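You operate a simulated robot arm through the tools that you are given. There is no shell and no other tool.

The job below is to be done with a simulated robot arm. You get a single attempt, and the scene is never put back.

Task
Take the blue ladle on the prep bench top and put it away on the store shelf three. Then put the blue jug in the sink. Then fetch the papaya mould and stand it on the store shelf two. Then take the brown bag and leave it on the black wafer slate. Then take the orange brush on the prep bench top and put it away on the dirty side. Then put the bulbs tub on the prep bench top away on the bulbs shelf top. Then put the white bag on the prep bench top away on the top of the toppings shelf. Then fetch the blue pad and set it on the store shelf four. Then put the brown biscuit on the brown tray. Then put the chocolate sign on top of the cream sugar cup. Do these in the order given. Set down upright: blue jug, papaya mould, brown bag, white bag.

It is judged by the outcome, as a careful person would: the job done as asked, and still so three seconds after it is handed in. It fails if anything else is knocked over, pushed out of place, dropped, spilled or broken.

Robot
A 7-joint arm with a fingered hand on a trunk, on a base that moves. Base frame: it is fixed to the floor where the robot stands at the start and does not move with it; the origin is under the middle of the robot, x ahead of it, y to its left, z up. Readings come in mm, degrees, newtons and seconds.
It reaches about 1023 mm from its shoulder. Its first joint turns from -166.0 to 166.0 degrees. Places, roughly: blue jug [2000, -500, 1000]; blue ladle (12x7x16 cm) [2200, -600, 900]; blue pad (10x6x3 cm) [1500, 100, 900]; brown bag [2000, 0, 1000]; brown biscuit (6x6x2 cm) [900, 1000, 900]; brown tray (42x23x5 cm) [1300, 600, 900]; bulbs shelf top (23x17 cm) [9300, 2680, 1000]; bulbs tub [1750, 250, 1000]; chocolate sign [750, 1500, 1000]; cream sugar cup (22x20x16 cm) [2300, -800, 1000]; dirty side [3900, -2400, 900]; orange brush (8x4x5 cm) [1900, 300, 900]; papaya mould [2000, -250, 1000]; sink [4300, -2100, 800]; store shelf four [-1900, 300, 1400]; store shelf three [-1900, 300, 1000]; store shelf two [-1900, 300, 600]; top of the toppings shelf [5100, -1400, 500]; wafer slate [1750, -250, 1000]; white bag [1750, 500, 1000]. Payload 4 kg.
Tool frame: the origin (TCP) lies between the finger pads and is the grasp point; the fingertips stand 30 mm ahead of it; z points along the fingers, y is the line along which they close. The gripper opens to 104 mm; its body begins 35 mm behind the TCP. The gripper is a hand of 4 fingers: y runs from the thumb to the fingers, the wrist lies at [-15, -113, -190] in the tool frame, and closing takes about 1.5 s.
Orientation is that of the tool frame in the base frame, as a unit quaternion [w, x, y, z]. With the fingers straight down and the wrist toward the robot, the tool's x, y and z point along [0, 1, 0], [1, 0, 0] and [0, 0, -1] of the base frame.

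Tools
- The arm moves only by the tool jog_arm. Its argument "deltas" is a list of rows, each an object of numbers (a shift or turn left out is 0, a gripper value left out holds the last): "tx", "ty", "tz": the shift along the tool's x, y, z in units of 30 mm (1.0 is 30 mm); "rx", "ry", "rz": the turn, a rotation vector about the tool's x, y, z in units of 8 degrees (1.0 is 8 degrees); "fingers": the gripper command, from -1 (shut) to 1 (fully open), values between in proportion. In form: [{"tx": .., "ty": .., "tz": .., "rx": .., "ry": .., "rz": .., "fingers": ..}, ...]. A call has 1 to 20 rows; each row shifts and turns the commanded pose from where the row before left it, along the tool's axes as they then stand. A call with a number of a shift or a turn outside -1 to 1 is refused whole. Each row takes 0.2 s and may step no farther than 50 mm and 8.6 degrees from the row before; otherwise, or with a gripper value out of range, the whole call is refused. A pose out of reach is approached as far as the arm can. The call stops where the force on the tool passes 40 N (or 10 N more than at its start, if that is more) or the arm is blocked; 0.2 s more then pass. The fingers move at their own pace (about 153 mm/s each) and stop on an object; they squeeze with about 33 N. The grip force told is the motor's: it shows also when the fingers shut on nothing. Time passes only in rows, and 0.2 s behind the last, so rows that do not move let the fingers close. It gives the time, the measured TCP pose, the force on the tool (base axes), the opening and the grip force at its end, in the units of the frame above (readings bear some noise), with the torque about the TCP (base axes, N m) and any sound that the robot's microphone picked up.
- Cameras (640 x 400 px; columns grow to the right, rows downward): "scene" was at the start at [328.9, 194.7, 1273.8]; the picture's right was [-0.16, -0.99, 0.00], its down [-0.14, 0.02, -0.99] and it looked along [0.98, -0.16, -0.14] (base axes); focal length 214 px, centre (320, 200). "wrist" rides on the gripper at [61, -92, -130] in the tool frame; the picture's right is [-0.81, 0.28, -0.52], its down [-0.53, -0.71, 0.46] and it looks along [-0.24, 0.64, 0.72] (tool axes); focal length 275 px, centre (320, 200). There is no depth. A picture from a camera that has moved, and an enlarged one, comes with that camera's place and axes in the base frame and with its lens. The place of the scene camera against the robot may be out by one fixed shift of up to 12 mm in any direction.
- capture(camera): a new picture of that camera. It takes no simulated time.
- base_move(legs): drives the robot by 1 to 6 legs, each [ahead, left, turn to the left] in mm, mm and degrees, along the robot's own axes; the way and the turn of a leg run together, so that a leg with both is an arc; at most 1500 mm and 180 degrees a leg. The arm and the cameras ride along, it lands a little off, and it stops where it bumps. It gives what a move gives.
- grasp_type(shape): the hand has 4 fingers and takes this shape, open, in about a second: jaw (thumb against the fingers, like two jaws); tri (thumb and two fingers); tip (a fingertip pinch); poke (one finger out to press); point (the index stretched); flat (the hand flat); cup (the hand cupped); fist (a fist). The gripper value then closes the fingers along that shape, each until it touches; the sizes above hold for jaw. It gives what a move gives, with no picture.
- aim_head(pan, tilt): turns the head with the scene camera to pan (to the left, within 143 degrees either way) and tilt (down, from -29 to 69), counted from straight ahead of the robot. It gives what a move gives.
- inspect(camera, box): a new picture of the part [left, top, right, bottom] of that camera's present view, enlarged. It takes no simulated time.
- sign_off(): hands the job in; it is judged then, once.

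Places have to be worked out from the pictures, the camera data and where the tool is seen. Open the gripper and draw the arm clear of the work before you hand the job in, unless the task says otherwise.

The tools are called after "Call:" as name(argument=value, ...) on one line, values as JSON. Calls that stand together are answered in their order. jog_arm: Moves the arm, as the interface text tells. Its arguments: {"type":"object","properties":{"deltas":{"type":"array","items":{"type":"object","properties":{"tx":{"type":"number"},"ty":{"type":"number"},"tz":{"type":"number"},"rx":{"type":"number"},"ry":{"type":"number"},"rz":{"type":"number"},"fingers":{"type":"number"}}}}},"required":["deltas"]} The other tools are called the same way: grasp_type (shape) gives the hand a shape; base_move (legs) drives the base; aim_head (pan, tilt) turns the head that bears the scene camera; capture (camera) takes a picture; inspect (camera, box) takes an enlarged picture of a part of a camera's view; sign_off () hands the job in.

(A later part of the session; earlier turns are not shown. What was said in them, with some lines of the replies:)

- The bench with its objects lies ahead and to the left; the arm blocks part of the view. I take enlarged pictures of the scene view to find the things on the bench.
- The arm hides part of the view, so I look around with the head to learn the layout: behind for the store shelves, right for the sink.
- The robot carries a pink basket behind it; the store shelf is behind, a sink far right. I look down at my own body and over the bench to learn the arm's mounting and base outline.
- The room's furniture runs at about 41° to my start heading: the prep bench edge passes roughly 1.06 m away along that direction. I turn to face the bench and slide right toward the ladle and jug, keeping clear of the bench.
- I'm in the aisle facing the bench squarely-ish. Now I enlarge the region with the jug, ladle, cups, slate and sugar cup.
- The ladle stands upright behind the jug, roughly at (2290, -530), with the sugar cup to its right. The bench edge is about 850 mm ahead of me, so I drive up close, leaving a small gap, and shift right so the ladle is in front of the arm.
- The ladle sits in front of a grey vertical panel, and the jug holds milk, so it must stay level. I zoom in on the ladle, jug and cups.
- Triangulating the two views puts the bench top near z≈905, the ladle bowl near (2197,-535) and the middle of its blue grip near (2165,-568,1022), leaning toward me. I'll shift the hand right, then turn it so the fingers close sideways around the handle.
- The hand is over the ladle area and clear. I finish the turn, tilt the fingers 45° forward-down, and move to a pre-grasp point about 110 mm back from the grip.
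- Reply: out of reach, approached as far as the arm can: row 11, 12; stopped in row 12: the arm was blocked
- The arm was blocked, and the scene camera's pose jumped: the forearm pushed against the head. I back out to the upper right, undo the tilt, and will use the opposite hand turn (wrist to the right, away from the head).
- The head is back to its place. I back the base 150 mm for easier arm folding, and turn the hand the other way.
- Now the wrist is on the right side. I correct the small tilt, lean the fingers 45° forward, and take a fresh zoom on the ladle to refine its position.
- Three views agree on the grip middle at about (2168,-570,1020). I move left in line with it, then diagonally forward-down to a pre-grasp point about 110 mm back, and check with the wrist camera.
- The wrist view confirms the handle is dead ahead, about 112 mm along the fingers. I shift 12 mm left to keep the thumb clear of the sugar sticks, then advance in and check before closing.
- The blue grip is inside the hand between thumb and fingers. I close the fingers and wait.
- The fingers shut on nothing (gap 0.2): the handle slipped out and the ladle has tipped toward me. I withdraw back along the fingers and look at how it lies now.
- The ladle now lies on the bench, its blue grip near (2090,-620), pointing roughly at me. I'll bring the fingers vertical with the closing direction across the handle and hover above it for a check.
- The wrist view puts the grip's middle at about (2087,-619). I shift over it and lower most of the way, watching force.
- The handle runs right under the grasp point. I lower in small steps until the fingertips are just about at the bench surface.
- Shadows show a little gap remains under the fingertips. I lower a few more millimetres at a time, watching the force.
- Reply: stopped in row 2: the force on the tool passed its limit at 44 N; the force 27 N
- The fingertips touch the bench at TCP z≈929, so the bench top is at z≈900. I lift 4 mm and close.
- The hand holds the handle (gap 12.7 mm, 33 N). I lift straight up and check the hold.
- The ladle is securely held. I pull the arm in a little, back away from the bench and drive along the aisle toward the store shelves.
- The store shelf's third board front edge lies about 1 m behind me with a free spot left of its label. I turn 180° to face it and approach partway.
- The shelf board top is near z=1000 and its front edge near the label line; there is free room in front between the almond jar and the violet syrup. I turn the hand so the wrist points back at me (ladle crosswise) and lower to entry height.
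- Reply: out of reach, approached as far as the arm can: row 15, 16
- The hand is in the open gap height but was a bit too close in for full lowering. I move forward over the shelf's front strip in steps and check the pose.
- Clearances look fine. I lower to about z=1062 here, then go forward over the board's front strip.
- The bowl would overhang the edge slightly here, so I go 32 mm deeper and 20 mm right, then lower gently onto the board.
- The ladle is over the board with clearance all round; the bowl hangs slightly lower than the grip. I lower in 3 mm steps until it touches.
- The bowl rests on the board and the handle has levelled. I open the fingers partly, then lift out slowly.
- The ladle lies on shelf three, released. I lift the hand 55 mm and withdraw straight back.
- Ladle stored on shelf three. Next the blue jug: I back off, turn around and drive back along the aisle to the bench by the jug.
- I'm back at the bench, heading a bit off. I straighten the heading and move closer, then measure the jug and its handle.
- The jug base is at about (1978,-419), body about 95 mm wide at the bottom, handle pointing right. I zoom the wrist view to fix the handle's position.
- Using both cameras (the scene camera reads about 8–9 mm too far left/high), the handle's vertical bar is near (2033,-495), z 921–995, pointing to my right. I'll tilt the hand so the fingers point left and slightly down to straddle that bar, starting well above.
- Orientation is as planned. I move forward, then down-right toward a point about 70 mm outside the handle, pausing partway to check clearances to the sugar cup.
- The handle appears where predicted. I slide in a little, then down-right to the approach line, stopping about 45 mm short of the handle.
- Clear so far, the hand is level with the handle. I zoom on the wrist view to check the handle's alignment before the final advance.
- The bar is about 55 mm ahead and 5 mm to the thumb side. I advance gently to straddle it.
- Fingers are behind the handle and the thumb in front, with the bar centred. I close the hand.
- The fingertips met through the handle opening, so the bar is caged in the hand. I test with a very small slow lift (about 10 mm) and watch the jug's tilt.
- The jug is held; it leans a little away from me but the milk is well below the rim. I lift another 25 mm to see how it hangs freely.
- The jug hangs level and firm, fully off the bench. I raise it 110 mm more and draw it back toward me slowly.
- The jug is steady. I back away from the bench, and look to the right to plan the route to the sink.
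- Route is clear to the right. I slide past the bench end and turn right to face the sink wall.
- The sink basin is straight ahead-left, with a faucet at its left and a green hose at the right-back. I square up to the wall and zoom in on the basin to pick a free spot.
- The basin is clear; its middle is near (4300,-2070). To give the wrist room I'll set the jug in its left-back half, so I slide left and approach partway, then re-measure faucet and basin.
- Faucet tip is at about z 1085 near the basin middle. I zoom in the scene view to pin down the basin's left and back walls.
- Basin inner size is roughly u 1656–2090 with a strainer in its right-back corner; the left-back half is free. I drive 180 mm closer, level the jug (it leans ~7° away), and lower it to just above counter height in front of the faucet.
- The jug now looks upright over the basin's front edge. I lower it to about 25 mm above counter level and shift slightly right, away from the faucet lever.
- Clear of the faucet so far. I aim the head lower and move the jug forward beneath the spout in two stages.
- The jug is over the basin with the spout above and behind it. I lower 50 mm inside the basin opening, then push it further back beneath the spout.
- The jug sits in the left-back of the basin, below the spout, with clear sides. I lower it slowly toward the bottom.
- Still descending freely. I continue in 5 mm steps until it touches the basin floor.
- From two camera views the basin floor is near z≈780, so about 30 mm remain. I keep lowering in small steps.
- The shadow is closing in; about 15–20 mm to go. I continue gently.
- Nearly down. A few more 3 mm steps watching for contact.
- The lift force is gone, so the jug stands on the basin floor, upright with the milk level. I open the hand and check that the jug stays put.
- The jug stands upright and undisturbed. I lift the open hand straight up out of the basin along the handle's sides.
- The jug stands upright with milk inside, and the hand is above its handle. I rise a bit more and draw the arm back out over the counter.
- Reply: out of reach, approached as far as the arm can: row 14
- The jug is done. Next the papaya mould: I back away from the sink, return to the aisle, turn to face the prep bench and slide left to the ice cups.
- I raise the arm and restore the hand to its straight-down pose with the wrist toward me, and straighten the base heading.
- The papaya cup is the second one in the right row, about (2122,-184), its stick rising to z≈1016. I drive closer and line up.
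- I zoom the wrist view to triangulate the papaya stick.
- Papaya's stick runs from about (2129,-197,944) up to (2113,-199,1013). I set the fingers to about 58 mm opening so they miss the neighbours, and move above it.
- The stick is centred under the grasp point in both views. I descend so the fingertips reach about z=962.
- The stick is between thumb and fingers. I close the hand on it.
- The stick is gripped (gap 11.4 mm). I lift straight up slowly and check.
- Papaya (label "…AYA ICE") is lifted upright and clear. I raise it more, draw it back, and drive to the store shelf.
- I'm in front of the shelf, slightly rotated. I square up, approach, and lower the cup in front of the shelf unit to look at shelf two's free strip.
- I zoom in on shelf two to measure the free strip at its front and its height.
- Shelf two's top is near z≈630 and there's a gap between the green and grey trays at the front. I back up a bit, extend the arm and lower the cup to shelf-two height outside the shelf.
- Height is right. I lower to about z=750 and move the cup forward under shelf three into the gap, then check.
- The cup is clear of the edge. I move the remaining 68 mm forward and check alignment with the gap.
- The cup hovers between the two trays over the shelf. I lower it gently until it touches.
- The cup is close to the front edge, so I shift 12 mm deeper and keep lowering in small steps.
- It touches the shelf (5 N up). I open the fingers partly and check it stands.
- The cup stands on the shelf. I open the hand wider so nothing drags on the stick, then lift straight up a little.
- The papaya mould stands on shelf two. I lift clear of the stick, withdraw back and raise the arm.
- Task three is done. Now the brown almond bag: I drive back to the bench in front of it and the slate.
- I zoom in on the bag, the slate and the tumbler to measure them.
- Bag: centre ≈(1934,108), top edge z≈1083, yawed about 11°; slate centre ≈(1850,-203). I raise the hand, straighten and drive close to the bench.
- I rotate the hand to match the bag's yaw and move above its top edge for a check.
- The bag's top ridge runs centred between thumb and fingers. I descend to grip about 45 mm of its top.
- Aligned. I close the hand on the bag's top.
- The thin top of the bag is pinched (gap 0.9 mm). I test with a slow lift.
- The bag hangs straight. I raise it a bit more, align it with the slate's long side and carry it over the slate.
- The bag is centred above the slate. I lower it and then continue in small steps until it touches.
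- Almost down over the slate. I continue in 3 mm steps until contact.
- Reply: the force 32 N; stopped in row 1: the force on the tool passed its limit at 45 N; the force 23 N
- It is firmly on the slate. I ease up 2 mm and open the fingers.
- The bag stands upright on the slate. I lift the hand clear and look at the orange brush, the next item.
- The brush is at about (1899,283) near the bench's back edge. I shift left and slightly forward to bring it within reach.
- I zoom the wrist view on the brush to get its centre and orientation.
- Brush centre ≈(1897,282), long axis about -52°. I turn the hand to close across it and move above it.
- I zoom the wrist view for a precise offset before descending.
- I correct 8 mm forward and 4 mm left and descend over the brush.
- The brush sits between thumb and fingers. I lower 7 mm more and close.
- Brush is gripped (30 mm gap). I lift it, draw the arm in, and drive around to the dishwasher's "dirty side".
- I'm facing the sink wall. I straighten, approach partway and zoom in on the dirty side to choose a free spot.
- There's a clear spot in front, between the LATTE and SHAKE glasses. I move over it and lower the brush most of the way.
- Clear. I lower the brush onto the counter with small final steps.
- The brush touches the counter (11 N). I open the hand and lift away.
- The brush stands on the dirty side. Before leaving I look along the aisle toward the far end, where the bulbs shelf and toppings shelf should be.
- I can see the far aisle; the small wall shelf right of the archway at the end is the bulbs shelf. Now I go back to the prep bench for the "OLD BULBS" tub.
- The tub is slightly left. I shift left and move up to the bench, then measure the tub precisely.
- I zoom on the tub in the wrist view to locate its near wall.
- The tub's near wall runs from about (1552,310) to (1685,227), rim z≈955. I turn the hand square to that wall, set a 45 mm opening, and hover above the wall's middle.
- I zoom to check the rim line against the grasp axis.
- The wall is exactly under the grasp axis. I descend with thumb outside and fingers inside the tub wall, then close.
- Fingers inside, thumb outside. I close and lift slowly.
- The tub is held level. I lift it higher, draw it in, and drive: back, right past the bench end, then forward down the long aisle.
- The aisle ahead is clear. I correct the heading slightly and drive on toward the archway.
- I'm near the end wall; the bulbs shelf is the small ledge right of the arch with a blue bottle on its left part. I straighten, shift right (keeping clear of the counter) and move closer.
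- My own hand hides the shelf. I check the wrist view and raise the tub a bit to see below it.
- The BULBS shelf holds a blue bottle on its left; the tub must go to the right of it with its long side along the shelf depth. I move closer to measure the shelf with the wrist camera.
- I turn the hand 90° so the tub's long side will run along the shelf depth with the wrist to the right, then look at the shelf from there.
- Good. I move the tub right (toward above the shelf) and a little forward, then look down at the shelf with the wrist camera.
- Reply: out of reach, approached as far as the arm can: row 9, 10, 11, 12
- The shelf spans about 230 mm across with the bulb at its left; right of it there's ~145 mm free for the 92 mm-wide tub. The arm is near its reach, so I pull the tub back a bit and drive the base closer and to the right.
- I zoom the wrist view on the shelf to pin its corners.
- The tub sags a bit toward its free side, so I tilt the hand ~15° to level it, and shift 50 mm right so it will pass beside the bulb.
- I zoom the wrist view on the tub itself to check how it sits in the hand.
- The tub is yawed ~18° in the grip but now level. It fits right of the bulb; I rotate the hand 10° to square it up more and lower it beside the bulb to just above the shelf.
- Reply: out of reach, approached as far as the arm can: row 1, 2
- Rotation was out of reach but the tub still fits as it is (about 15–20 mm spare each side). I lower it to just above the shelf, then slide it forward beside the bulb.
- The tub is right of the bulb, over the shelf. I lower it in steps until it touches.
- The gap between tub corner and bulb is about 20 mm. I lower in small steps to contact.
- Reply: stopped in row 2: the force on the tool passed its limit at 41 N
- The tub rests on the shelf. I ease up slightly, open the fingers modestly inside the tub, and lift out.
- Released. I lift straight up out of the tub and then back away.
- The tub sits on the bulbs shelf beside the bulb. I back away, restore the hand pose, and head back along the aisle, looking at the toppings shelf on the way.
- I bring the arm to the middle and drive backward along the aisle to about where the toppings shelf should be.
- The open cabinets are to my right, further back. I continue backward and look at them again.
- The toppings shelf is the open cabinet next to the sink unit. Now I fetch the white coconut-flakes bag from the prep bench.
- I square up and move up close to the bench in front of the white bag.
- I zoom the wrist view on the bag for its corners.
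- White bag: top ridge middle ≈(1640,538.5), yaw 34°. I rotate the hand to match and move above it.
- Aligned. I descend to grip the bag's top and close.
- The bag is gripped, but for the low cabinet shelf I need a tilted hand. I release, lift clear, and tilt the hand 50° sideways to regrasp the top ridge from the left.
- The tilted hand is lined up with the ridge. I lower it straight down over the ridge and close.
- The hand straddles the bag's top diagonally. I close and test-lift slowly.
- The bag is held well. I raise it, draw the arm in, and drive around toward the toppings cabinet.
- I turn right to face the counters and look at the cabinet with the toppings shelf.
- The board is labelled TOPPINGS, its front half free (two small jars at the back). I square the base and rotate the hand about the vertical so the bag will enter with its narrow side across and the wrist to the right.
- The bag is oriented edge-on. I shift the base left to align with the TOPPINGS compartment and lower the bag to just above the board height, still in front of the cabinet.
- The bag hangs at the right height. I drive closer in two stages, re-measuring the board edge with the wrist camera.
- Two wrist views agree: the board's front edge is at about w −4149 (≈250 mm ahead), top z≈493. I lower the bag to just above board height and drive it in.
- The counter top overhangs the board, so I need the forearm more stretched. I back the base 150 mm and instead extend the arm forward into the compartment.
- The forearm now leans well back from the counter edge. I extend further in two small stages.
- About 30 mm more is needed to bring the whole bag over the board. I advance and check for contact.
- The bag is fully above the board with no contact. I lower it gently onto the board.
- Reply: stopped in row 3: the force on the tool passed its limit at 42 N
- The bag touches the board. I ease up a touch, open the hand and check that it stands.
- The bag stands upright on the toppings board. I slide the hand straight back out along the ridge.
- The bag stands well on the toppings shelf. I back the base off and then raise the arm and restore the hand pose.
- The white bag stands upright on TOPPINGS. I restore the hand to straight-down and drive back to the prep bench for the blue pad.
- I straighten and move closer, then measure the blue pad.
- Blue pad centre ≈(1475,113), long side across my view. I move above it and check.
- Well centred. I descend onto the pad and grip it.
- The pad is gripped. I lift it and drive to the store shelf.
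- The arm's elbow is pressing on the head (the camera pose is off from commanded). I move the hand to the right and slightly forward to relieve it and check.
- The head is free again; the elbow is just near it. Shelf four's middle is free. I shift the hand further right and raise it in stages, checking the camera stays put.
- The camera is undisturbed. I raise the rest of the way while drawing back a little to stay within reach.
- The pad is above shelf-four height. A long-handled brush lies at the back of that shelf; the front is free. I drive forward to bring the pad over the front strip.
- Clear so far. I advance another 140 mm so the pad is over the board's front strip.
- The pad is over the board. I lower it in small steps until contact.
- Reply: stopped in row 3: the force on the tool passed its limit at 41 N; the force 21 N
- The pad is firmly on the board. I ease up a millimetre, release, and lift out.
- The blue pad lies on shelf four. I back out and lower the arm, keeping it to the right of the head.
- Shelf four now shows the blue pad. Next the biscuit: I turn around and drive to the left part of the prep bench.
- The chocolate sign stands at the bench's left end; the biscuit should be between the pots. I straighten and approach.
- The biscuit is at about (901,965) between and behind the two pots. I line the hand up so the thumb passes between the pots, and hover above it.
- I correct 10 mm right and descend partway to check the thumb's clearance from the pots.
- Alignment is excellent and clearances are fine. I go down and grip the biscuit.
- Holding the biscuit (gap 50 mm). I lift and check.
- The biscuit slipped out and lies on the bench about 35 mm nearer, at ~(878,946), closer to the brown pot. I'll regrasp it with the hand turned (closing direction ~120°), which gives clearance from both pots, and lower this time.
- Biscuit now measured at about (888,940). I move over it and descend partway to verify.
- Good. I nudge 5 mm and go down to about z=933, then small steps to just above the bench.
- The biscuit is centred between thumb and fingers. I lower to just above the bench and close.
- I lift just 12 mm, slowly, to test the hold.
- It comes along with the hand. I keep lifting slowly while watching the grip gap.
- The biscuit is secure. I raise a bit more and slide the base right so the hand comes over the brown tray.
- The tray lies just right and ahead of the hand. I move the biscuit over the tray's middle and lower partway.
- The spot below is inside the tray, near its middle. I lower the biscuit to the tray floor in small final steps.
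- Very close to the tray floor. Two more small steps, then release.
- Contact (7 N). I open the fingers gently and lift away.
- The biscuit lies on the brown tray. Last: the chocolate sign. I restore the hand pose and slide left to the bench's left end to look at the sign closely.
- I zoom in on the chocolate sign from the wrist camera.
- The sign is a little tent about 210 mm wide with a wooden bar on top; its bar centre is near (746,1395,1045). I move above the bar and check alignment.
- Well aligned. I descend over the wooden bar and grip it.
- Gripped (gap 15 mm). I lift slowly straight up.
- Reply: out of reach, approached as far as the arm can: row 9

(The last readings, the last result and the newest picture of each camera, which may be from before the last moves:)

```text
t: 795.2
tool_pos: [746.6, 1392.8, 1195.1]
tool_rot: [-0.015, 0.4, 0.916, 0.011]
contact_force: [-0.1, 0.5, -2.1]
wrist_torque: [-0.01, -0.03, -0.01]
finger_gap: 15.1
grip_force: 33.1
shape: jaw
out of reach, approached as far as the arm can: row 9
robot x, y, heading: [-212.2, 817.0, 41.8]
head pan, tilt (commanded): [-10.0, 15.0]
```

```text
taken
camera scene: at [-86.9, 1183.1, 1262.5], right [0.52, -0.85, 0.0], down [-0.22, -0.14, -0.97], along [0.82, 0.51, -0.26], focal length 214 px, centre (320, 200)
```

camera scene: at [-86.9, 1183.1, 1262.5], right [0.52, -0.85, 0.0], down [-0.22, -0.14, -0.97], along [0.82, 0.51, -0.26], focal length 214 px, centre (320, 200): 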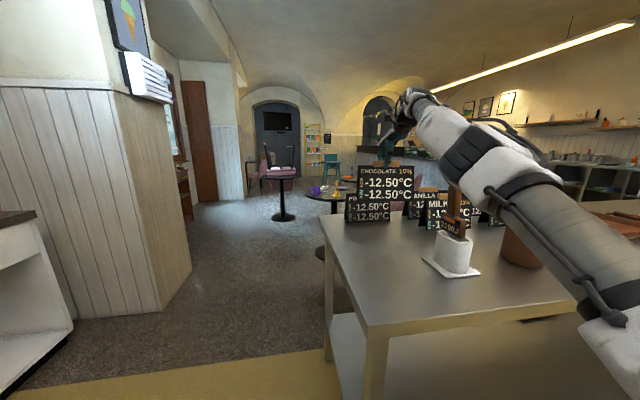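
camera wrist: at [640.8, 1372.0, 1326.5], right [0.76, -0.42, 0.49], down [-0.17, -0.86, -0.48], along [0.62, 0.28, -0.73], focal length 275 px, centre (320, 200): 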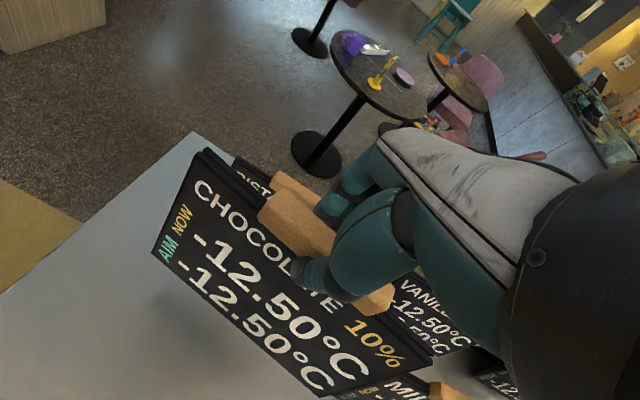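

The sign is up. I draw it back a bit and raise it above the knife holder's handle before moving away.

Call:
jog_arm(deltas=[{"ty": -0.8, "tz": -0.3}, {"ty": -0.8, "tz": -0.4}, {"ty": -0.8, "tz": -0.5}, {"ty": -0.7, "tz": -0.6}, {"ty": -0.6, "tz": -0.7}, {"tz": -0.9}, {"tz": -0.8}, {}])

Call:
capture(camera="scene")

```text
t: 797.0
tool_pos: [668.3, 1312.5, 1321.7]
tool_rot: [-0.015, 0.4, 0.916, 0.011]
contact_force: [0.0, -0.3, -2.0]
wrist_torque: [0.01, 0.01, 0.01]
finger_gap: 15.2
grip_force: 32.7
shape: jaw
robot x, y, heading: [-208.4, 816.2, 41.5]
head pan, tilt (commanded): [-10.0, 15.0]
```

```text
taken
camera scene: at [-87.0, 1183.1, 1262.5], right [0.52, -0.85, 0.0], down [-0.22, -0.14, -0.97], along [0.82, 0.51, -0.26], focal length 214 px, centre (320, 200)
```

scene: 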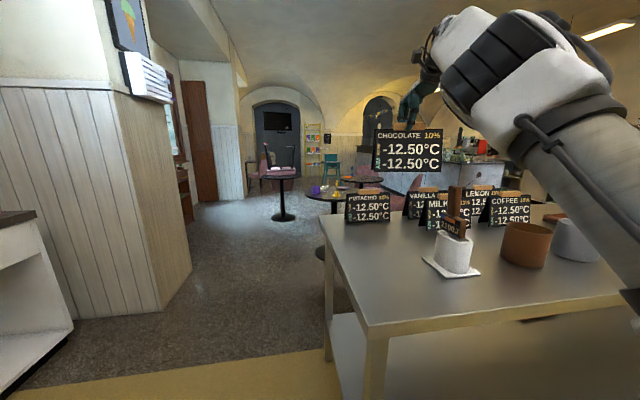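

The sign hangs clear above everything. I back away and drive right along the aisle to the sugar cup.

Call:
base_move(legs=[[-330, 0, 0], [0, -1300, 0], [0, -1300, 0]])

Call:
aim_head(pan=-15, tilt=20)

Call:
capture(camera="scene")

Call:
inspect(camera="scene", box=[280, 120, 480, 270])

```text
t: 811.5
tool_pos: [2167.6, -756.5, 1320.6]
tool_rot: [-0.015, 0.377, 0.926, 0.01]
contact_force: [-0.3, -0.3, -1.9]
wrist_torque: [-0.03, 0.01, 0.03]
finger_gap: 15.3
grip_force: 33.1
shape: jaw
robot x, y, heading: [1315.6, -1295.9, 44.6]
head pan, tilt (commanded): [-10.0, 15.0]
```

```text
t: 812.2
tool_pos: [2168.0, -756.1, 1320.9]
tool_rot: [-0.014, 0.376, 0.926, 0.01]
contact_force: [-0.2, -0.2, -2.9]
wrist_torque: [0.01, 0.01, -0.04]
finger_gap: 15.2
grip_force: 33.0
shape: jaw
robot x, y, heading: [1318.3, -1299.8, 44.8]
head pan, tilt (commanded): [-15.0, 20.0]
```

```text
taken
camera scene: at [1426.9, -931.5, 1254.4], right [0.49, -0.87, 0.0], down [-0.3, -0.17, -0.94], along [0.82, 0.46, -0.34], focal length 214 px, centre (320, 200)
```

scene: 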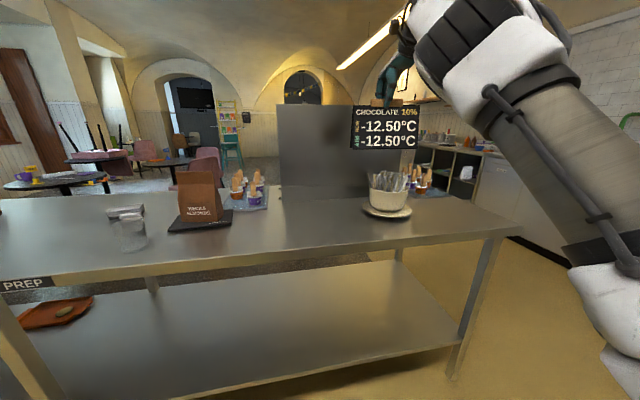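

```text
2.67 times, centred on (380, 195) of scene
camera zoom: at [1426.9, -931.5, 1254.4], right [0.49, -0.87, 0.0], down [-0.3, -0.17, -0.94], along [0.82, 0.46, -0.34], focal length 572 px, centre (160, 213)
```

zoom: 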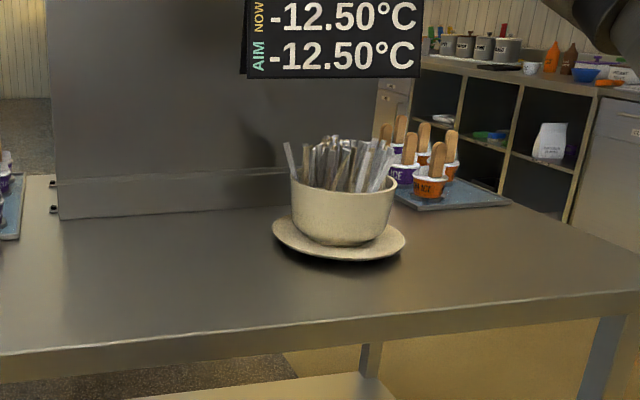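

The sugar cup is full of upright sachets forming a broad top. I straighten my heading, which also swings the sign toward above the cup, and look with the wrist camera.

Call:
base_move(legs=[[0, 0, -3.2]])

Call:
capture(camera="wrist")

Call:
aim_head(pan=-20, tilt=15)

Call:
capture(camera="scene")

Call:
inspect(camera="scene", box=[300, 100, 460, 240])

```text
t: 813.0
tool_pos: [2198.4, -806.6, 1320.4]
tool_rot: [-0.014, 0.403, 0.915, 0.01]
contact_force: [-0.1, -0.1, -1.1]
wrist_torque: [0.0, 0.04, -0.01]
finger_gap: 15.2
grip_force: 33.2
shape: jaw
robot x, y, heading: [1320.4, -1297.2, 41.3]
head pan, tilt (commanded): [-15.0, 20.0]
```

```text
taken
camera wrist: at [2093.2, -826.9, 1452.8], right [0.76, -0.43, 0.49], down [-0.17, -0.86, -0.48], along [0.63, 0.28, -0.73], focal length 275 px, centre (320, 200)
```

wrist: 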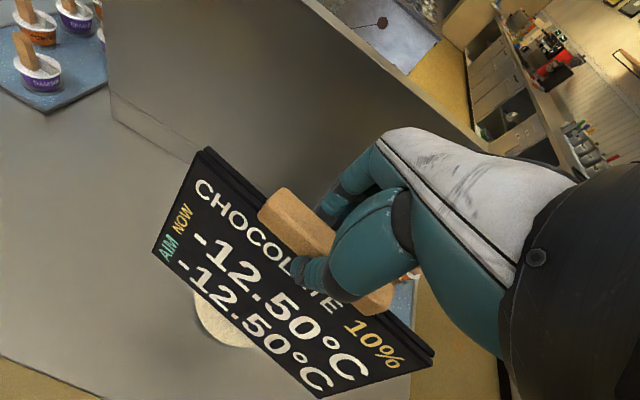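

```text
t: 813.6
tool_pos: [2199.1, -805.8, 1320.9]
tool_rot: [-0.014, 0.403, 0.915, 0.01]
contact_force: [0.0, -0.3, -1.6]
wrist_torque: [0.02, 0.0, 0.0]
finger_gap: 15.2
grip_force: 33.5
shape: jaw
robot x, y, heading: [1315.8, -1302.0, 41.4]
head pan, tilt (commanded): [-20.0, 15.0]
```

```text
taken
camera scene: at [1450.6, -945.7, 1262.5], right [0.36, -0.93, 0.0], down [-0.24, -0.09, -0.97], along [0.9, 0.35, -0.26], focal length 214 px, centre (320, 200)
```

scene: 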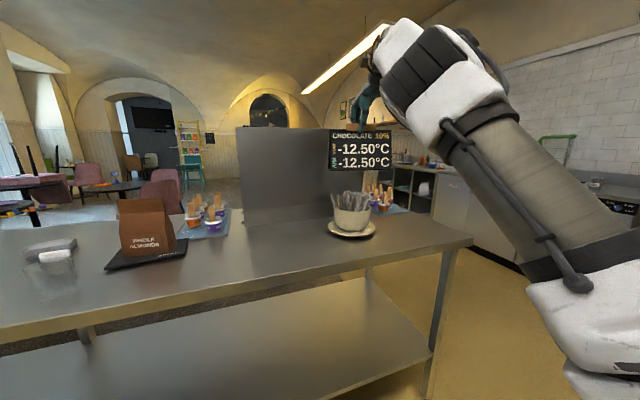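

```text
2.86 times, centred on (380, 170) of scene
camera zoom: at [1450.6, -945.7, 1262.5], right [0.36, -0.93, 0.0], down [-0.24, -0.09, -0.97], along [0.9, 0.35, -0.26], focal length 613 px, centre (149, 286)
```

zoom: 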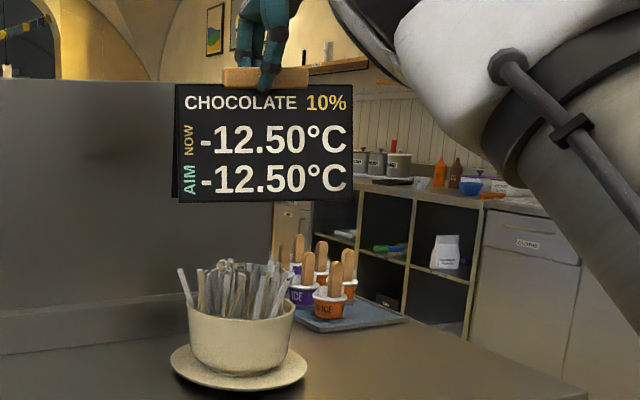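

Cup centre is about 69 mm ahead and 22 mm right of the hand. I move over it and lower the sign to just above the sachet tops.

Call:
jog_arm(deltas=[{"ty": 0.77, "tx": -0.25}, {"ty": 0.77, "tx": -0.25}, {"ty": 0.77, "tx": -0.25}, {"tz": 0.6}, {"tz": 0.7}, {"tz": 0.7}, {"tz": 0.5}, {}])

Call:
capture(camera="wrist")

Call:
inspect(camera="scene", box=[300, 110, 440, 240])

```text
t: 815.5
tool_pos: [2229.8, -788.1, 1243.4]
tool_rot: [-0.014, 0.403, 0.915, 0.01]
contact_force: [0.1, 0.3, -2.4]
wrist_torque: [0.0, 0.01, 0.01]
finger_gap: 15.2
grip_force: 33.4
shape: jaw
out of reach, approached as far as the arm can: row 2, 3
robot x, y, heading: [1318.7, -1295.9, 41.0]
head pan, tilt (commanded): [-20.0, 15.0]
```

```text
taken
camera wrist: at [2124.2, -809.0, 1375.0], right [0.76, -0.43, 0.49], down [-0.17, -0.86, -0.48], along [0.63, 0.28, -0.73], focal length 275 px, centre (320, 200)
```

wrist: 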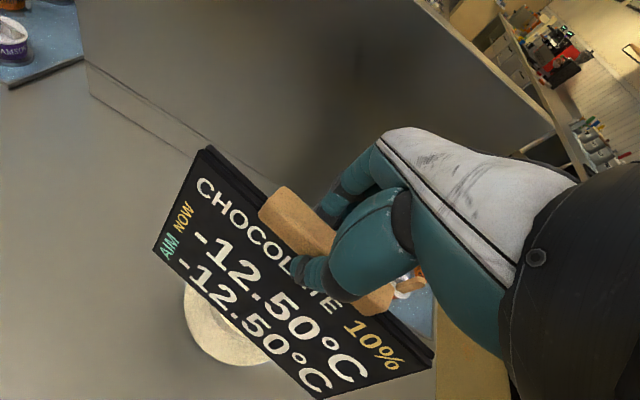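

```text
3.08 times, centred on (370, 175) of scene
camera zoom: at [1450.6, -945.8, 1262.5], right [0.36, -0.93, 0.0], down [-0.24, -0.09, -0.97], along [0.9, 0.35, -0.26], focal length 660 px, centre (166, 277)
```

zoom: 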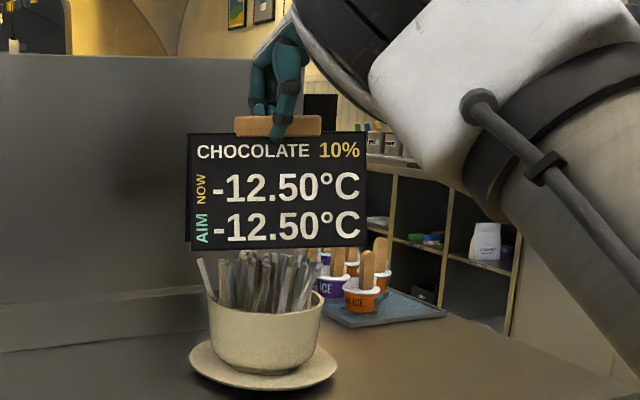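

The arm is at its reach limit, so I draw the arm back 100 mm and drive the base forward to centre the sign over the cup.

Call:
jog_arm(deltas=[{"tz": -0.7}, {"ty": -0.85}, {"ty": -0.85}, {"ty": -0.85}, {"ty": -0.8}, {}])

Call:
base_move(legs=[[136, -14, 0]])

Call:
capture(camera="wrist")

Call:
inspect(camera="scene", box=[300, 110, 440, 260])

```text
t: 816.9
tool_pos: [2156.7, -858.1, 1263.5]
tool_rot: [-0.015, 0.403, 0.915, 0.01]
contact_force: [-0.3, -0.3, -2.7]
wrist_torque: [0.02, 0.03, -0.01]
finger_gap: 15.4
grip_force: 33.1
shape: jaw
robot x, y, heading: [1315.3, -1301.5, 41.4]
head pan, tilt (commanded): [-20.0, 15.0]
```

```text
t: 818.2
tool_pos: [2268.7, -779.3, 1263.8]
tool_rot: [-0.014, 0.403, 0.915, 0.01]
contact_force: [-1.1, 0.7, -2.1]
wrist_torque: [0.01, 0.0, 0.01]
finger_gap: 15.0
grip_force: 32.7
shape: jaw
robot x, y, heading: [1430.8, -1219.1, 41.3]
head pan, tilt (commanded): [-20.0, 15.0]
```

```text
taken
camera wrist: at [2162.5, -800.6, 1395.9], right [0.76, -0.43, 0.49], down [-0.18, -0.86, -0.48], along [0.63, 0.28, -0.73], focal length 275 px, centre (320, 200)
```

wrist: 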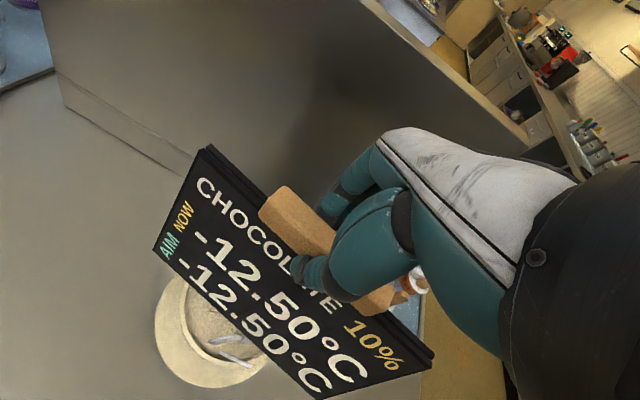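

```text
2.67 times, centred on (370, 185) of scene
camera zoom: at [1561.0, -867.5, 1262.5], right [0.36, -0.93, 0.0], down [-0.24, -0.09, -0.97], along [0.9, 0.35, -0.26], focal length 572 px, centre (187, 240)
```

zoom: 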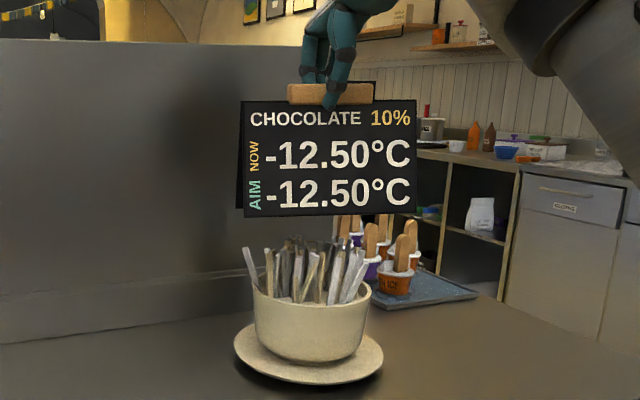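

The sign is centred over the cup. I lower it slowly toward the sachet tops, watching for first contact.

Call:
jog_arm(deltas=[{"tz": 0.4, "ty": 0.1}, {"tz": 0.3}, {"tz": 0.2}, {}])

Call:
inspect(camera="scene", box=[310, 140, 430, 260])

Call:
jog_arm(deltas=[{"tz": 0.1}, {"tz": 0.1}, {}])

Call:
inspect(camera="scene", box=[310, 140, 430, 260])

```text
t: 819.2
tool_pos: [2269.4, -777.4, 1236.2]
tool_rot: [-0.014, 0.402, 0.915, 0.01]
contact_force: [0.0, 0.1, -2.0]
wrist_torque: [-0.03, 0.0, -0.01]
finger_gap: 14.9
grip_force: 33.0
shape: jaw
robot x, y, heading: [1428.3, -1221.6, 41.4]
head pan, tilt (commanded): [-20.0, 15.0]
```

```text
3.33 times, centred on (370, 200) of scene
camera zoom: at [1560.9, -867.5, 1262.5], right [0.36, -0.93, 0.0], down [-0.24, -0.09, -0.97], along [0.9, 0.35, -0.26], focal length 715 px, centre (153, 200)
```

zoom: 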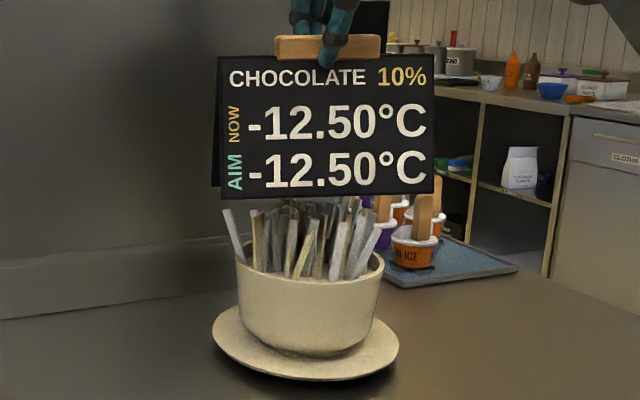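

```text
t: 820.0
tool_pos: [2269.7, -776.6, 1231.4]
tool_rot: [-0.014, 0.403, 0.915, 0.01]
contact_force: [0.0, -0.2, -2.1]
wrist_torque: [0.01, 0.03, -0.01]
finger_gap: 15.1
grip_force: 32.7
shape: jaw
robot x, y, heading: [1429.2, -1219.6, 41.1]
head pan, tilt (commanded): [-20.0, 15.0]
```

```text
3.33 times, centred on (370, 200) of scene
camera zoom: at [1560.9, -867.5, 1262.5], right [0.36, -0.93, 0.0], down [-0.24, -0.09, -0.97], along [0.9, 0.35, -0.26], focal length 715 px, centre (153, 200)
```

zoom: 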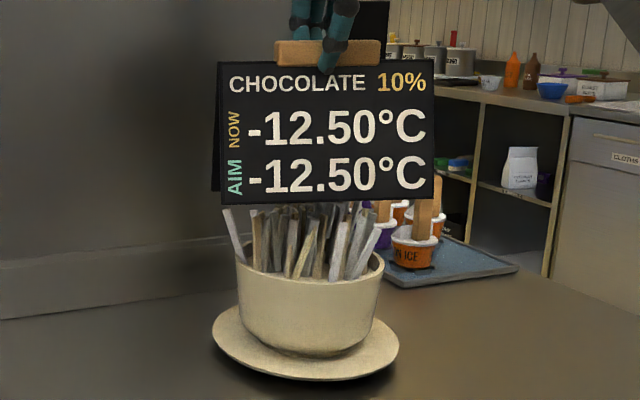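

No contact yet. I continue in 3 mm steps.

Call:
jog_arm(deltas=[{"tz": 0.1}, {"tz": 0.1}, {}])

Call:
jog_arm(deltas=[{"tz": 0.1}, {"tz": 0.1}, {}])

Call:
inspect(camera="scene", box=[310, 140, 430, 260])

```text
t: 820.8
tool_pos: [2270.1, -777.2, 1224.9]
tool_rot: [-0.014, 0.403, 0.915, 0.011]
contact_force: [-0.5, -0.1, -1.8]
wrist_torque: [0.01, -0.01, -0.02]
finger_gap: 15.3
grip_force: 33.0
shape: jaw
robot x, y, heading: [1428.4, -1221.6, 41.4]
head pan, tilt (commanded): [-20.0, 15.0]
```

```text
t: 821.6
tool_pos: [2270.2, -777.4, 1218.7]
tool_rot: [-0.014, 0.403, 0.915, 0.011]
contact_force: [-0.4, 0.7, -2.0]
wrist_torque: [-0.01, 0.01, 0.0]
finger_gap: 15.3
grip_force: 33.2
shape: jaw
robot x, y, heading: [1426.8, -1221.4, 41.3]
head pan, tilt (commanded): [-20.0, 15.0]
```

```text
3.33 times, centred on (370, 200) of scene
camera zoom: at [1560.9, -867.5, 1262.5], right [0.36, -0.93, 0.0], down [-0.24, -0.09, -0.97], along [0.9, 0.35, -0.26], focal length 715 px, centre (153, 200)
```

zoom: 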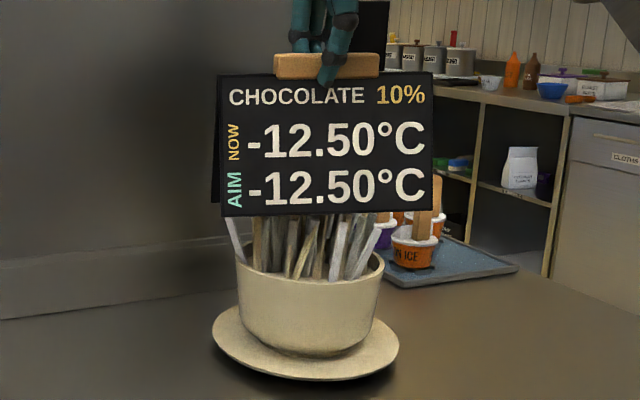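

Call:
jog_arm(deltas=[{"tz": 0.1}, {"tz": 0.1}, {}])

Call:
jog_arm(deltas=[{"tz": 0.1}, {}])

Call:
jog_arm(deltas=[{"tz": 0.1}, {}])

Call:
inspect(camera="scene", box=[310, 140, 430, 260])

```text
t: 822.4
tool_pos: [2268.6, -775.9, 1212.9]
tool_rot: [-0.015, 0.402, 0.915, 0.01]
contact_force: [1.0, 0.1, -2.3]
wrist_torque: [0.04, -0.01, 0.01]
finger_gap: 15.1
grip_force: 32.8
shape: jaw
robot x, y, heading: [1431.5, -1217.2, 41.4]
head pan, tilt (commanded): [-20.0, 15.0]
```

```text
t: 823.0
tool_pos: [2268.6, -776.6, 1209.2]
tool_rot: [-0.015, 0.403, 0.915, 0.01]
contact_force: [-0.7, 0.0, -2.0]
wrist_torque: [0.02, -0.01, 0.0]
finger_gap: 14.9
grip_force: 32.8
shape: jaw
robot x, y, heading: [1426.1, -1217.6, 41.2]
head pan, tilt (commanded): [-20.0, 15.0]
```

```text
t: 823.6
tool_pos: [2267.2, -777.0, 1207.1]
tool_rot: [-0.014, 0.403, 0.915, 0.011]
contact_force: [-0.5, -0.8, 3.1]
wrist_torque: [-0.01, 0.0, 0.03]
finger_gap: 15.2
grip_force: 33.4
shape: jaw
robot x, y, heading: [1427.6, -1221.2, 41.1]
head pan, tilt (commanded): [-20.0, 15.0]
```

```text
3.33 times, centred on (370, 200) of scene
camera zoom: at [1560.8, -867.7, 1262.6], right [0.36, -0.93, 0.0], down [-0.24, -0.09, -0.97], along [0.9, 0.35, -0.26], focal length 715 px, centre (153, 200)
```

zoom: 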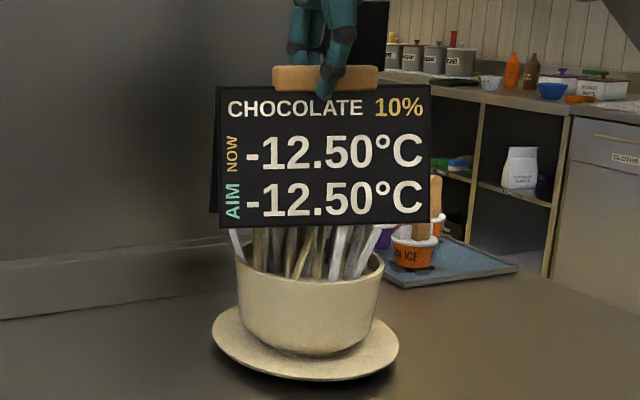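

First contact at TCP z≈1207, with almost no torque, so the contact is well centred. I settle it a millimetre more and check.

Call:
jog_arm(deltas=[{"tz": 0.05}, {}, {}])

Call:
inspect(camera="scene", box=[310, 130, 430, 260])

Call:
capture(camera="wrist")

```text
t: 824.4
tool_pos: [2268.5, -777.1, 1206.4]
tool_rot: [-0.014, 0.403, 0.915, 0.012]
contact_force: [-1.2, -0.1, 13.9]
wrist_torque: [0.02, -0.02, 0.06]
finger_gap: 15.7
grip_force: 33.4
shape: jaw
robot x, y, heading: [1429.7, -1219.9, 41.2]
head pan, tilt (commanded): [-20.0, 15.0]
```

```text
3.08 times, centred on (370, 195) of scene
camera zoom: at [1560.3, -867.9, 1262.7], right [0.36, -0.93, 0.0], down [-0.24, -0.09, -0.97], along [0.9, 0.35, -0.26], focal length 660 px, centre (166, 215)
```

zoom: 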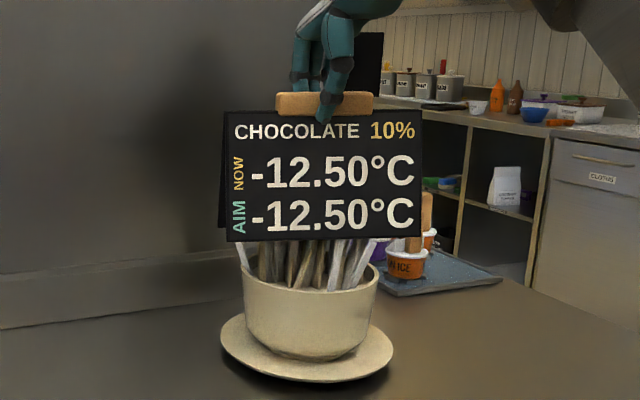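

```text
taken
camera wrist: at [2162.5, -797.5, 1338.3], right [0.76, -0.43, 0.49], down [-0.17, -0.86, -0.48], along [0.63, 0.28, -0.73], focal length 275 px, centre (320, 200)
```

wrist: 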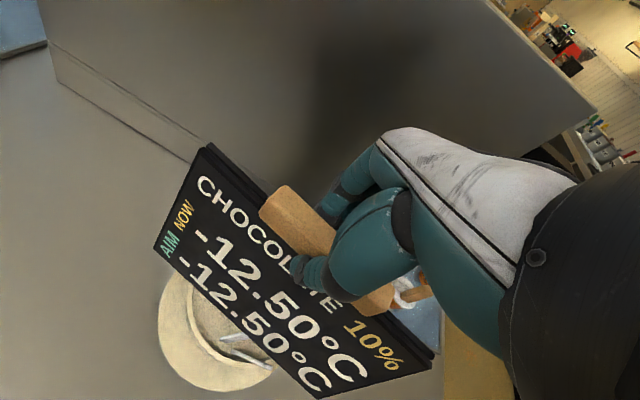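

The contact is solid and centred. I open the fingers only slightly first, so the sign stays caged, and watch whether it tilts.

Call:
jog_arm(deltas=[{"tz": -0.04}, {"fingers": -0.6}, {}, {}, {}])

Call:
inspect(camera="scene", box=[310, 130, 430, 260])

Call:
capture(camera="wrist")

```text
t: 825.6
tool_pos: [2269.4, -776.3, 1206.1]
tool_rot: [-0.015, 0.402, 0.915, 0.01]
contact_force: [-0.3, 0.3, 0.6]
wrist_torque: [0.0, -0.04, -0.02]
finger_gap: 21.2
grip_force: 0.0
shape: jaw
robot x, y, heading: [1426.0, -1218.6, 41.1]
head pan, tilt (commanded): [-20.0, 15.0]
```

```text
3.08 times, centred on (370, 195) of scene
camera zoom: at [1560.9, -867.5, 1262.5], right [0.36, -0.93, 0.0], down [-0.24, -0.09, -0.97], along [0.9, 0.35, -0.26], focal length 660 px, centre (166, 215)
```

zoom: 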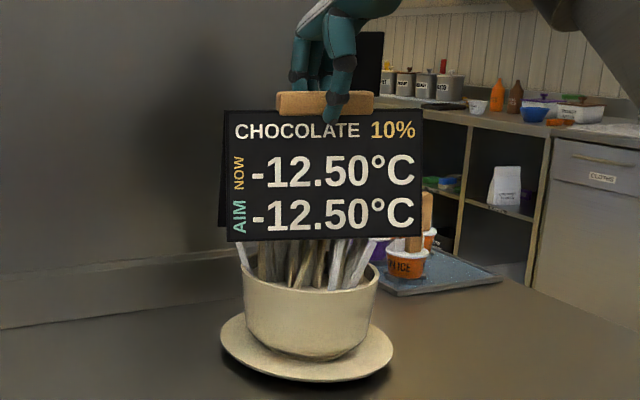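

```text
taken
camera wrist: at [2163.4, -796.9, 1338.3], right [0.76, -0.43, 0.49], down [-0.18, -0.86, -0.48], along [0.63, 0.28, -0.73], focal length 275 px, centre (320, 200)
```

wrist: 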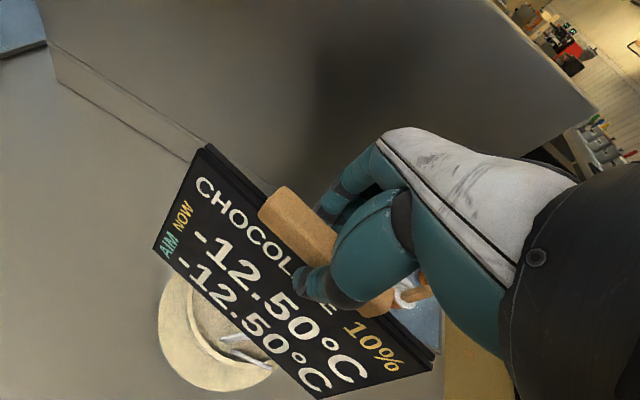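

It stands still with no grip force. I wait a couple of seconds with the fingers just open, then check again.

Call:
jog_arm(deltas=[{}, {}, {}, {}, {}, {"fingers": -0.45}, {}, {}, {}, {}, {}, {}])

Call:
inspect(camera="scene", box=[310, 130, 430, 260])

```text
t: 828.2
tool_pos: [2268.5, -776.7, 1205.7]
tool_rot: [-0.014, 0.403, 0.915, 0.011]
contact_force: [0.3, -0.3, -0.6]
wrist_torque: [-0.02, -0.02, 0.0]
finger_gap: 27.9
grip_force: 0.1
shape: jaw
robot x, y, heading: [1429.5, -1220.5, 41.4]
head pan, tilt (commanded): [-20.0, 15.0]
```

```text
3.08 times, centred on (370, 195) of scene
camera zoom: at [1560.9, -867.6, 1262.5], right [0.36, -0.93, 0.0], down [-0.24, -0.09, -0.97], along [0.9, 0.35, -0.26], focal length 660 px, centre (166, 215)
```

zoom: 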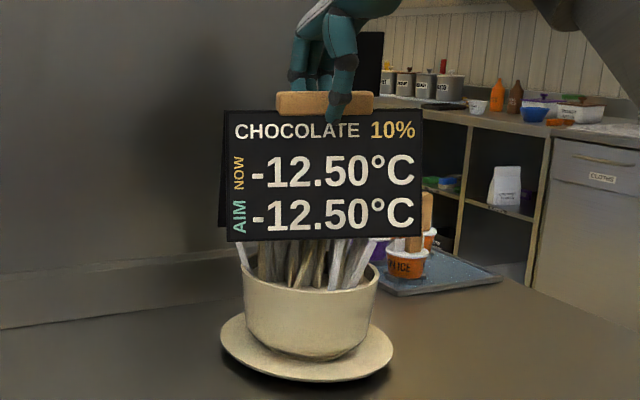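

The sign stays upright on its own. I open wider and lift the hand straight up slowly.

Call:
jog_arm(deltas=[{"fingers": -0.2}, {"fingers": 0.1}, {"fingers": 0.4}, {}, {}, {"tz": -0.2}, {"tz": -0.3}, {"tz": -0.4}, {"tz": -0.5}, {"tz": -0.6}, {}])

Call:
inspect(camera="scene", box=[310, 130, 430, 260])

Call:
capture(camera="wrist")

```text
t: 830.6
tool_pos: [2269.5, -777.3, 1268.4]
tool_rot: [-0.015, 0.404, 0.915, 0.011]
contact_force: [0.6, 0.2, 0.5]
wrist_torque: [-0.01, -0.04, -0.01]
finger_gap: 72.4
grip_force: 0.0
shape: jaw
robot x, y, heading: [1426.8, -1219.7, 41.2]
head pan, tilt (commanded): [-20.0, 15.0]
```

```text
3.08 times, centred on (370, 195) of scene
camera zoom: at [1560.9, -867.6, 1262.5], right [0.36, -0.93, 0.0], down [-0.24, -0.09, -0.97], along [0.9, 0.35, -0.26], focal length 660 px, centre (166, 215)
```

zoom: 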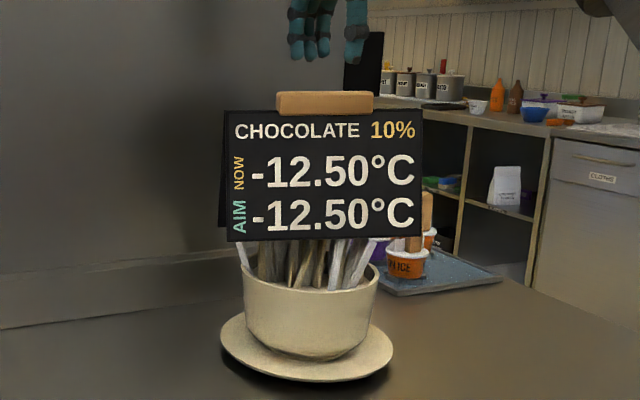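

```text
taken
camera wrist: at [2164.5, -798.4, 1399.2], right [0.76, -0.43, 0.49], down [-0.18, -0.86, -0.48], along [0.63, 0.28, -0.73], focal length 275 px, centre (320, 200)
```

wrist: 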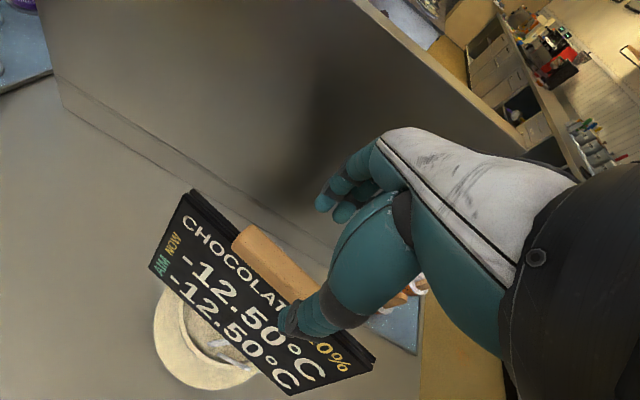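

The sign stands on top of the sugar cup. I raise the hand further and back the base away, then re-check the sign and the bench.

Call:
jog_arm(deltas=[{"tz": -0.7}, {"tz": -0.7}, {"tz": -0.7}, {}])

Call:
base_move(legs=[[-450, 0, 0]])

Call:
aim_head(pan=-5, tilt=15)

Call:
capture(camera="scene")

Call:
inspect(camera="scene", box=[200, 130, 440, 270])

```text
t: 831.6
tool_pos: [2270.9, -779.8, 1329.5]
tool_rot: [-0.014, 0.403, 0.915, 0.01]
contact_force: [0.0, 0.4, 0.0]
wrist_torque: [0.0, -0.01, -0.02]
finger_gap: 72.5
grip_force: 0.0
shape: jaw
robot x, y, heading: [1426.8, -1217.9, 41.3]
head pan, tilt (commanded): [-20.0, 15.0]
```

```text
t: 834.3
tool_pos: [1938.4, -1081.2, 1329.2]
tool_rot: [-0.014, 0.407, 0.913, 0.011]
contact_force: [0.0, 0.8, -0.5]
wrist_torque: [0.01, -0.02, -0.03]
finger_gap: 72.4
grip_force: 0.0
shape: jaw
robot x, y, heading: [1088.9, -1515.6, 40.8]
head pan, tilt (commanded): [-20.0, 15.0]
```

```text
t: 835.0
tool_pos: [1938.5, -1080.6, 1328.4]
tool_rot: [-0.015, 0.407, 0.913, 0.011]
contact_force: [-0.3, -0.2, 0.5]
wrist_torque: [0.01, 0.02, 0.0]
finger_gap: 72.2
grip_force: 0.1
shape: jaw
robot x, y, heading: [1090.9, -1513.5, 40.6]
head pan, tilt (commanded): [-5.0, 15.0]
```

```text
taken
camera scene: at [1215.4, -1140.9, 1262.5], right [0.59, -0.81, 0.0], down [-0.21, -0.15, -0.97], along [0.78, 0.57, -0.26], focal length 214 px, centre (320, 200)
```

scene: 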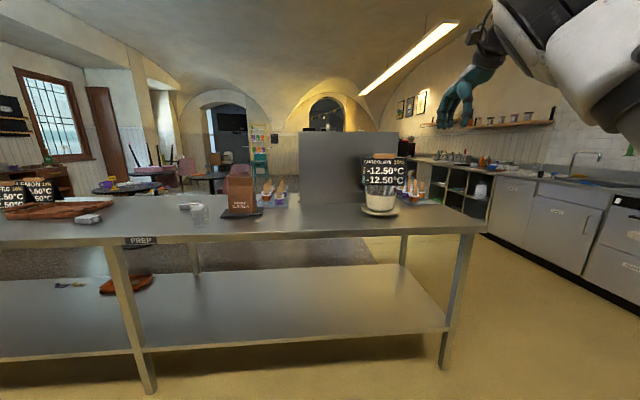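

```text
2.67 times, centred on (320, 200) of scene
camera zoom: at [1215.4, -1140.9, 1262.5], right [0.59, -0.81, 0.0], down [-0.21, -0.15, -0.97], along [0.78, 0.57, -0.26], focal length 572 px, centre (320, 200)
```

zoom: 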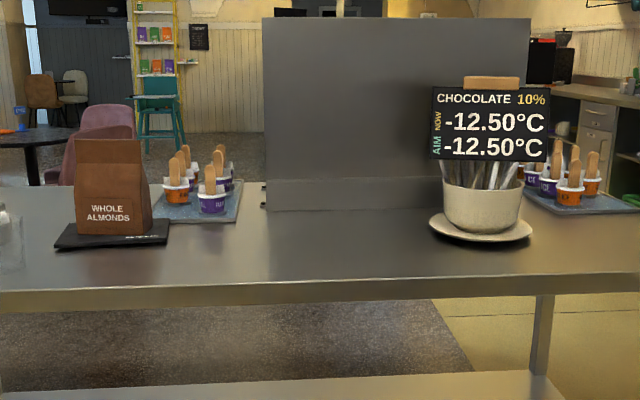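

Everything is in place: the sign is steady on the cup and the almond bag stands on the slate. I open the hand fully, let a moment pass and take a final look before handing in.

Call:
jog_arm(deltas=[{"fingers": 1}, {}, {}, {}, {}, {}, {}, {}, {}, {}])

Call:
inspect(camera="scene", box=[340, 130, 440, 230])

Call:
inspect(camera="scene", box=[0, 150, 240, 300])

```text
t: 837.2
tool_pos: [1937.2, -1080.0, 1329.1]
tool_rot: [-0.014, 0.407, 0.913, 0.011]
contact_force: [0.1, 0.2, 1.5]
wrist_torque: [-0.01, 0.03, -0.01]
finger_gap: 104.0
grip_force: 0.1
shape: jaw
robot x, y, heading: [1093.3, -1516.3, 40.6]
head pan, tilt (commanded): [-5.0, 15.0]
```

```text
4.00 times, centred on (390, 180) of scene
camera zoom: at [1215.4, -1140.8, 1262.5], right [0.59, -0.81, 0.0], down [-0.21, -0.15, -0.97], along [0.78, 0.57, -0.26], focal length 858 px, centre (40, 280)
```

zoom: 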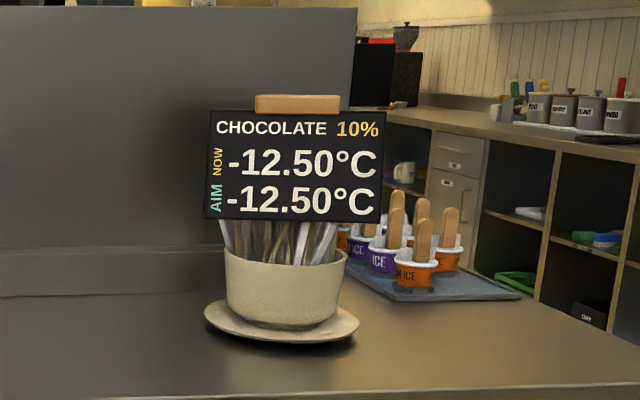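

```text
2.67 times, centred on (120, 225) of scene
camera zoom: at [1215.4, -1140.8, 1262.5], right [0.59, -0.81, 0.0], down [-0.21, -0.15, -0.97], along [0.78, 0.57, -0.26], focal length 572 px, centre (853, 133)
```

zoom: 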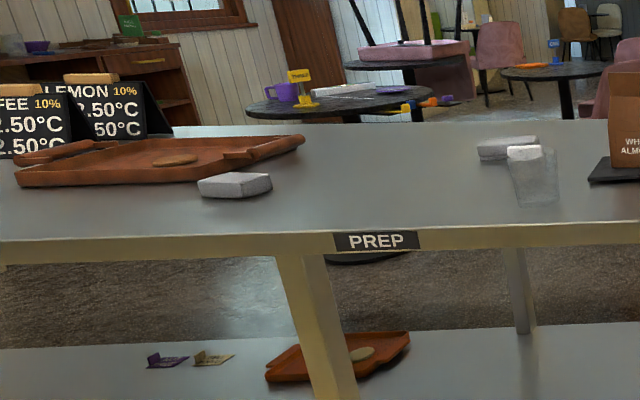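

The sign has stayed steady, the biscuit is on the brown tray, the hand is open and the arm is clear. I hand the job in.

Call:
sign_off()

```text
The job is handed in.
```

I did all ten tasks in the order you gave, and the job is handed in. I don't have the verdict. The sign and the almond bag were still standing when I handed in. I checked the other items as I left each one.

1. **Blue ladle:** on store shelf three. It is lying down rather than standing. My first grip tipped it over on the bench, so I picked it up lying and set it down that way.
2. **Blue jug:** upright in the sink with the milk still in it. It is in the left-back part of the basin, clear of the strainer.
3. **Papaya mould:** standing on store shelf two, between the green and grey trays.
4. **Brown bag:** upright in the middle of the black wafer slate.
5. **Orange brush:** on the dirty side, in front of the LATTE and SHAKE glasses.
6. **Bulbs tub:** on the bulbs shelf top, beside the blue bulb already there. It sits slightly skewed but fully on the shelf.
7. **White bag:** upright on the board labelled TOPPINGS, near the front edge.
8. **Blue pad:** on store shelf four.
9. **Brown biscuit:** on the brown tray on the bench top. It slipped about 35 mm across the bench on the first lift, and the second grip held.
10. **Chocolate sign:** upright on top of the cream sugar cup, resting on the sachets.

The arm pushed against my own camera head twice while turning. The head came back to its place both times. I saw nothing else knocked over, dropped or spilled.
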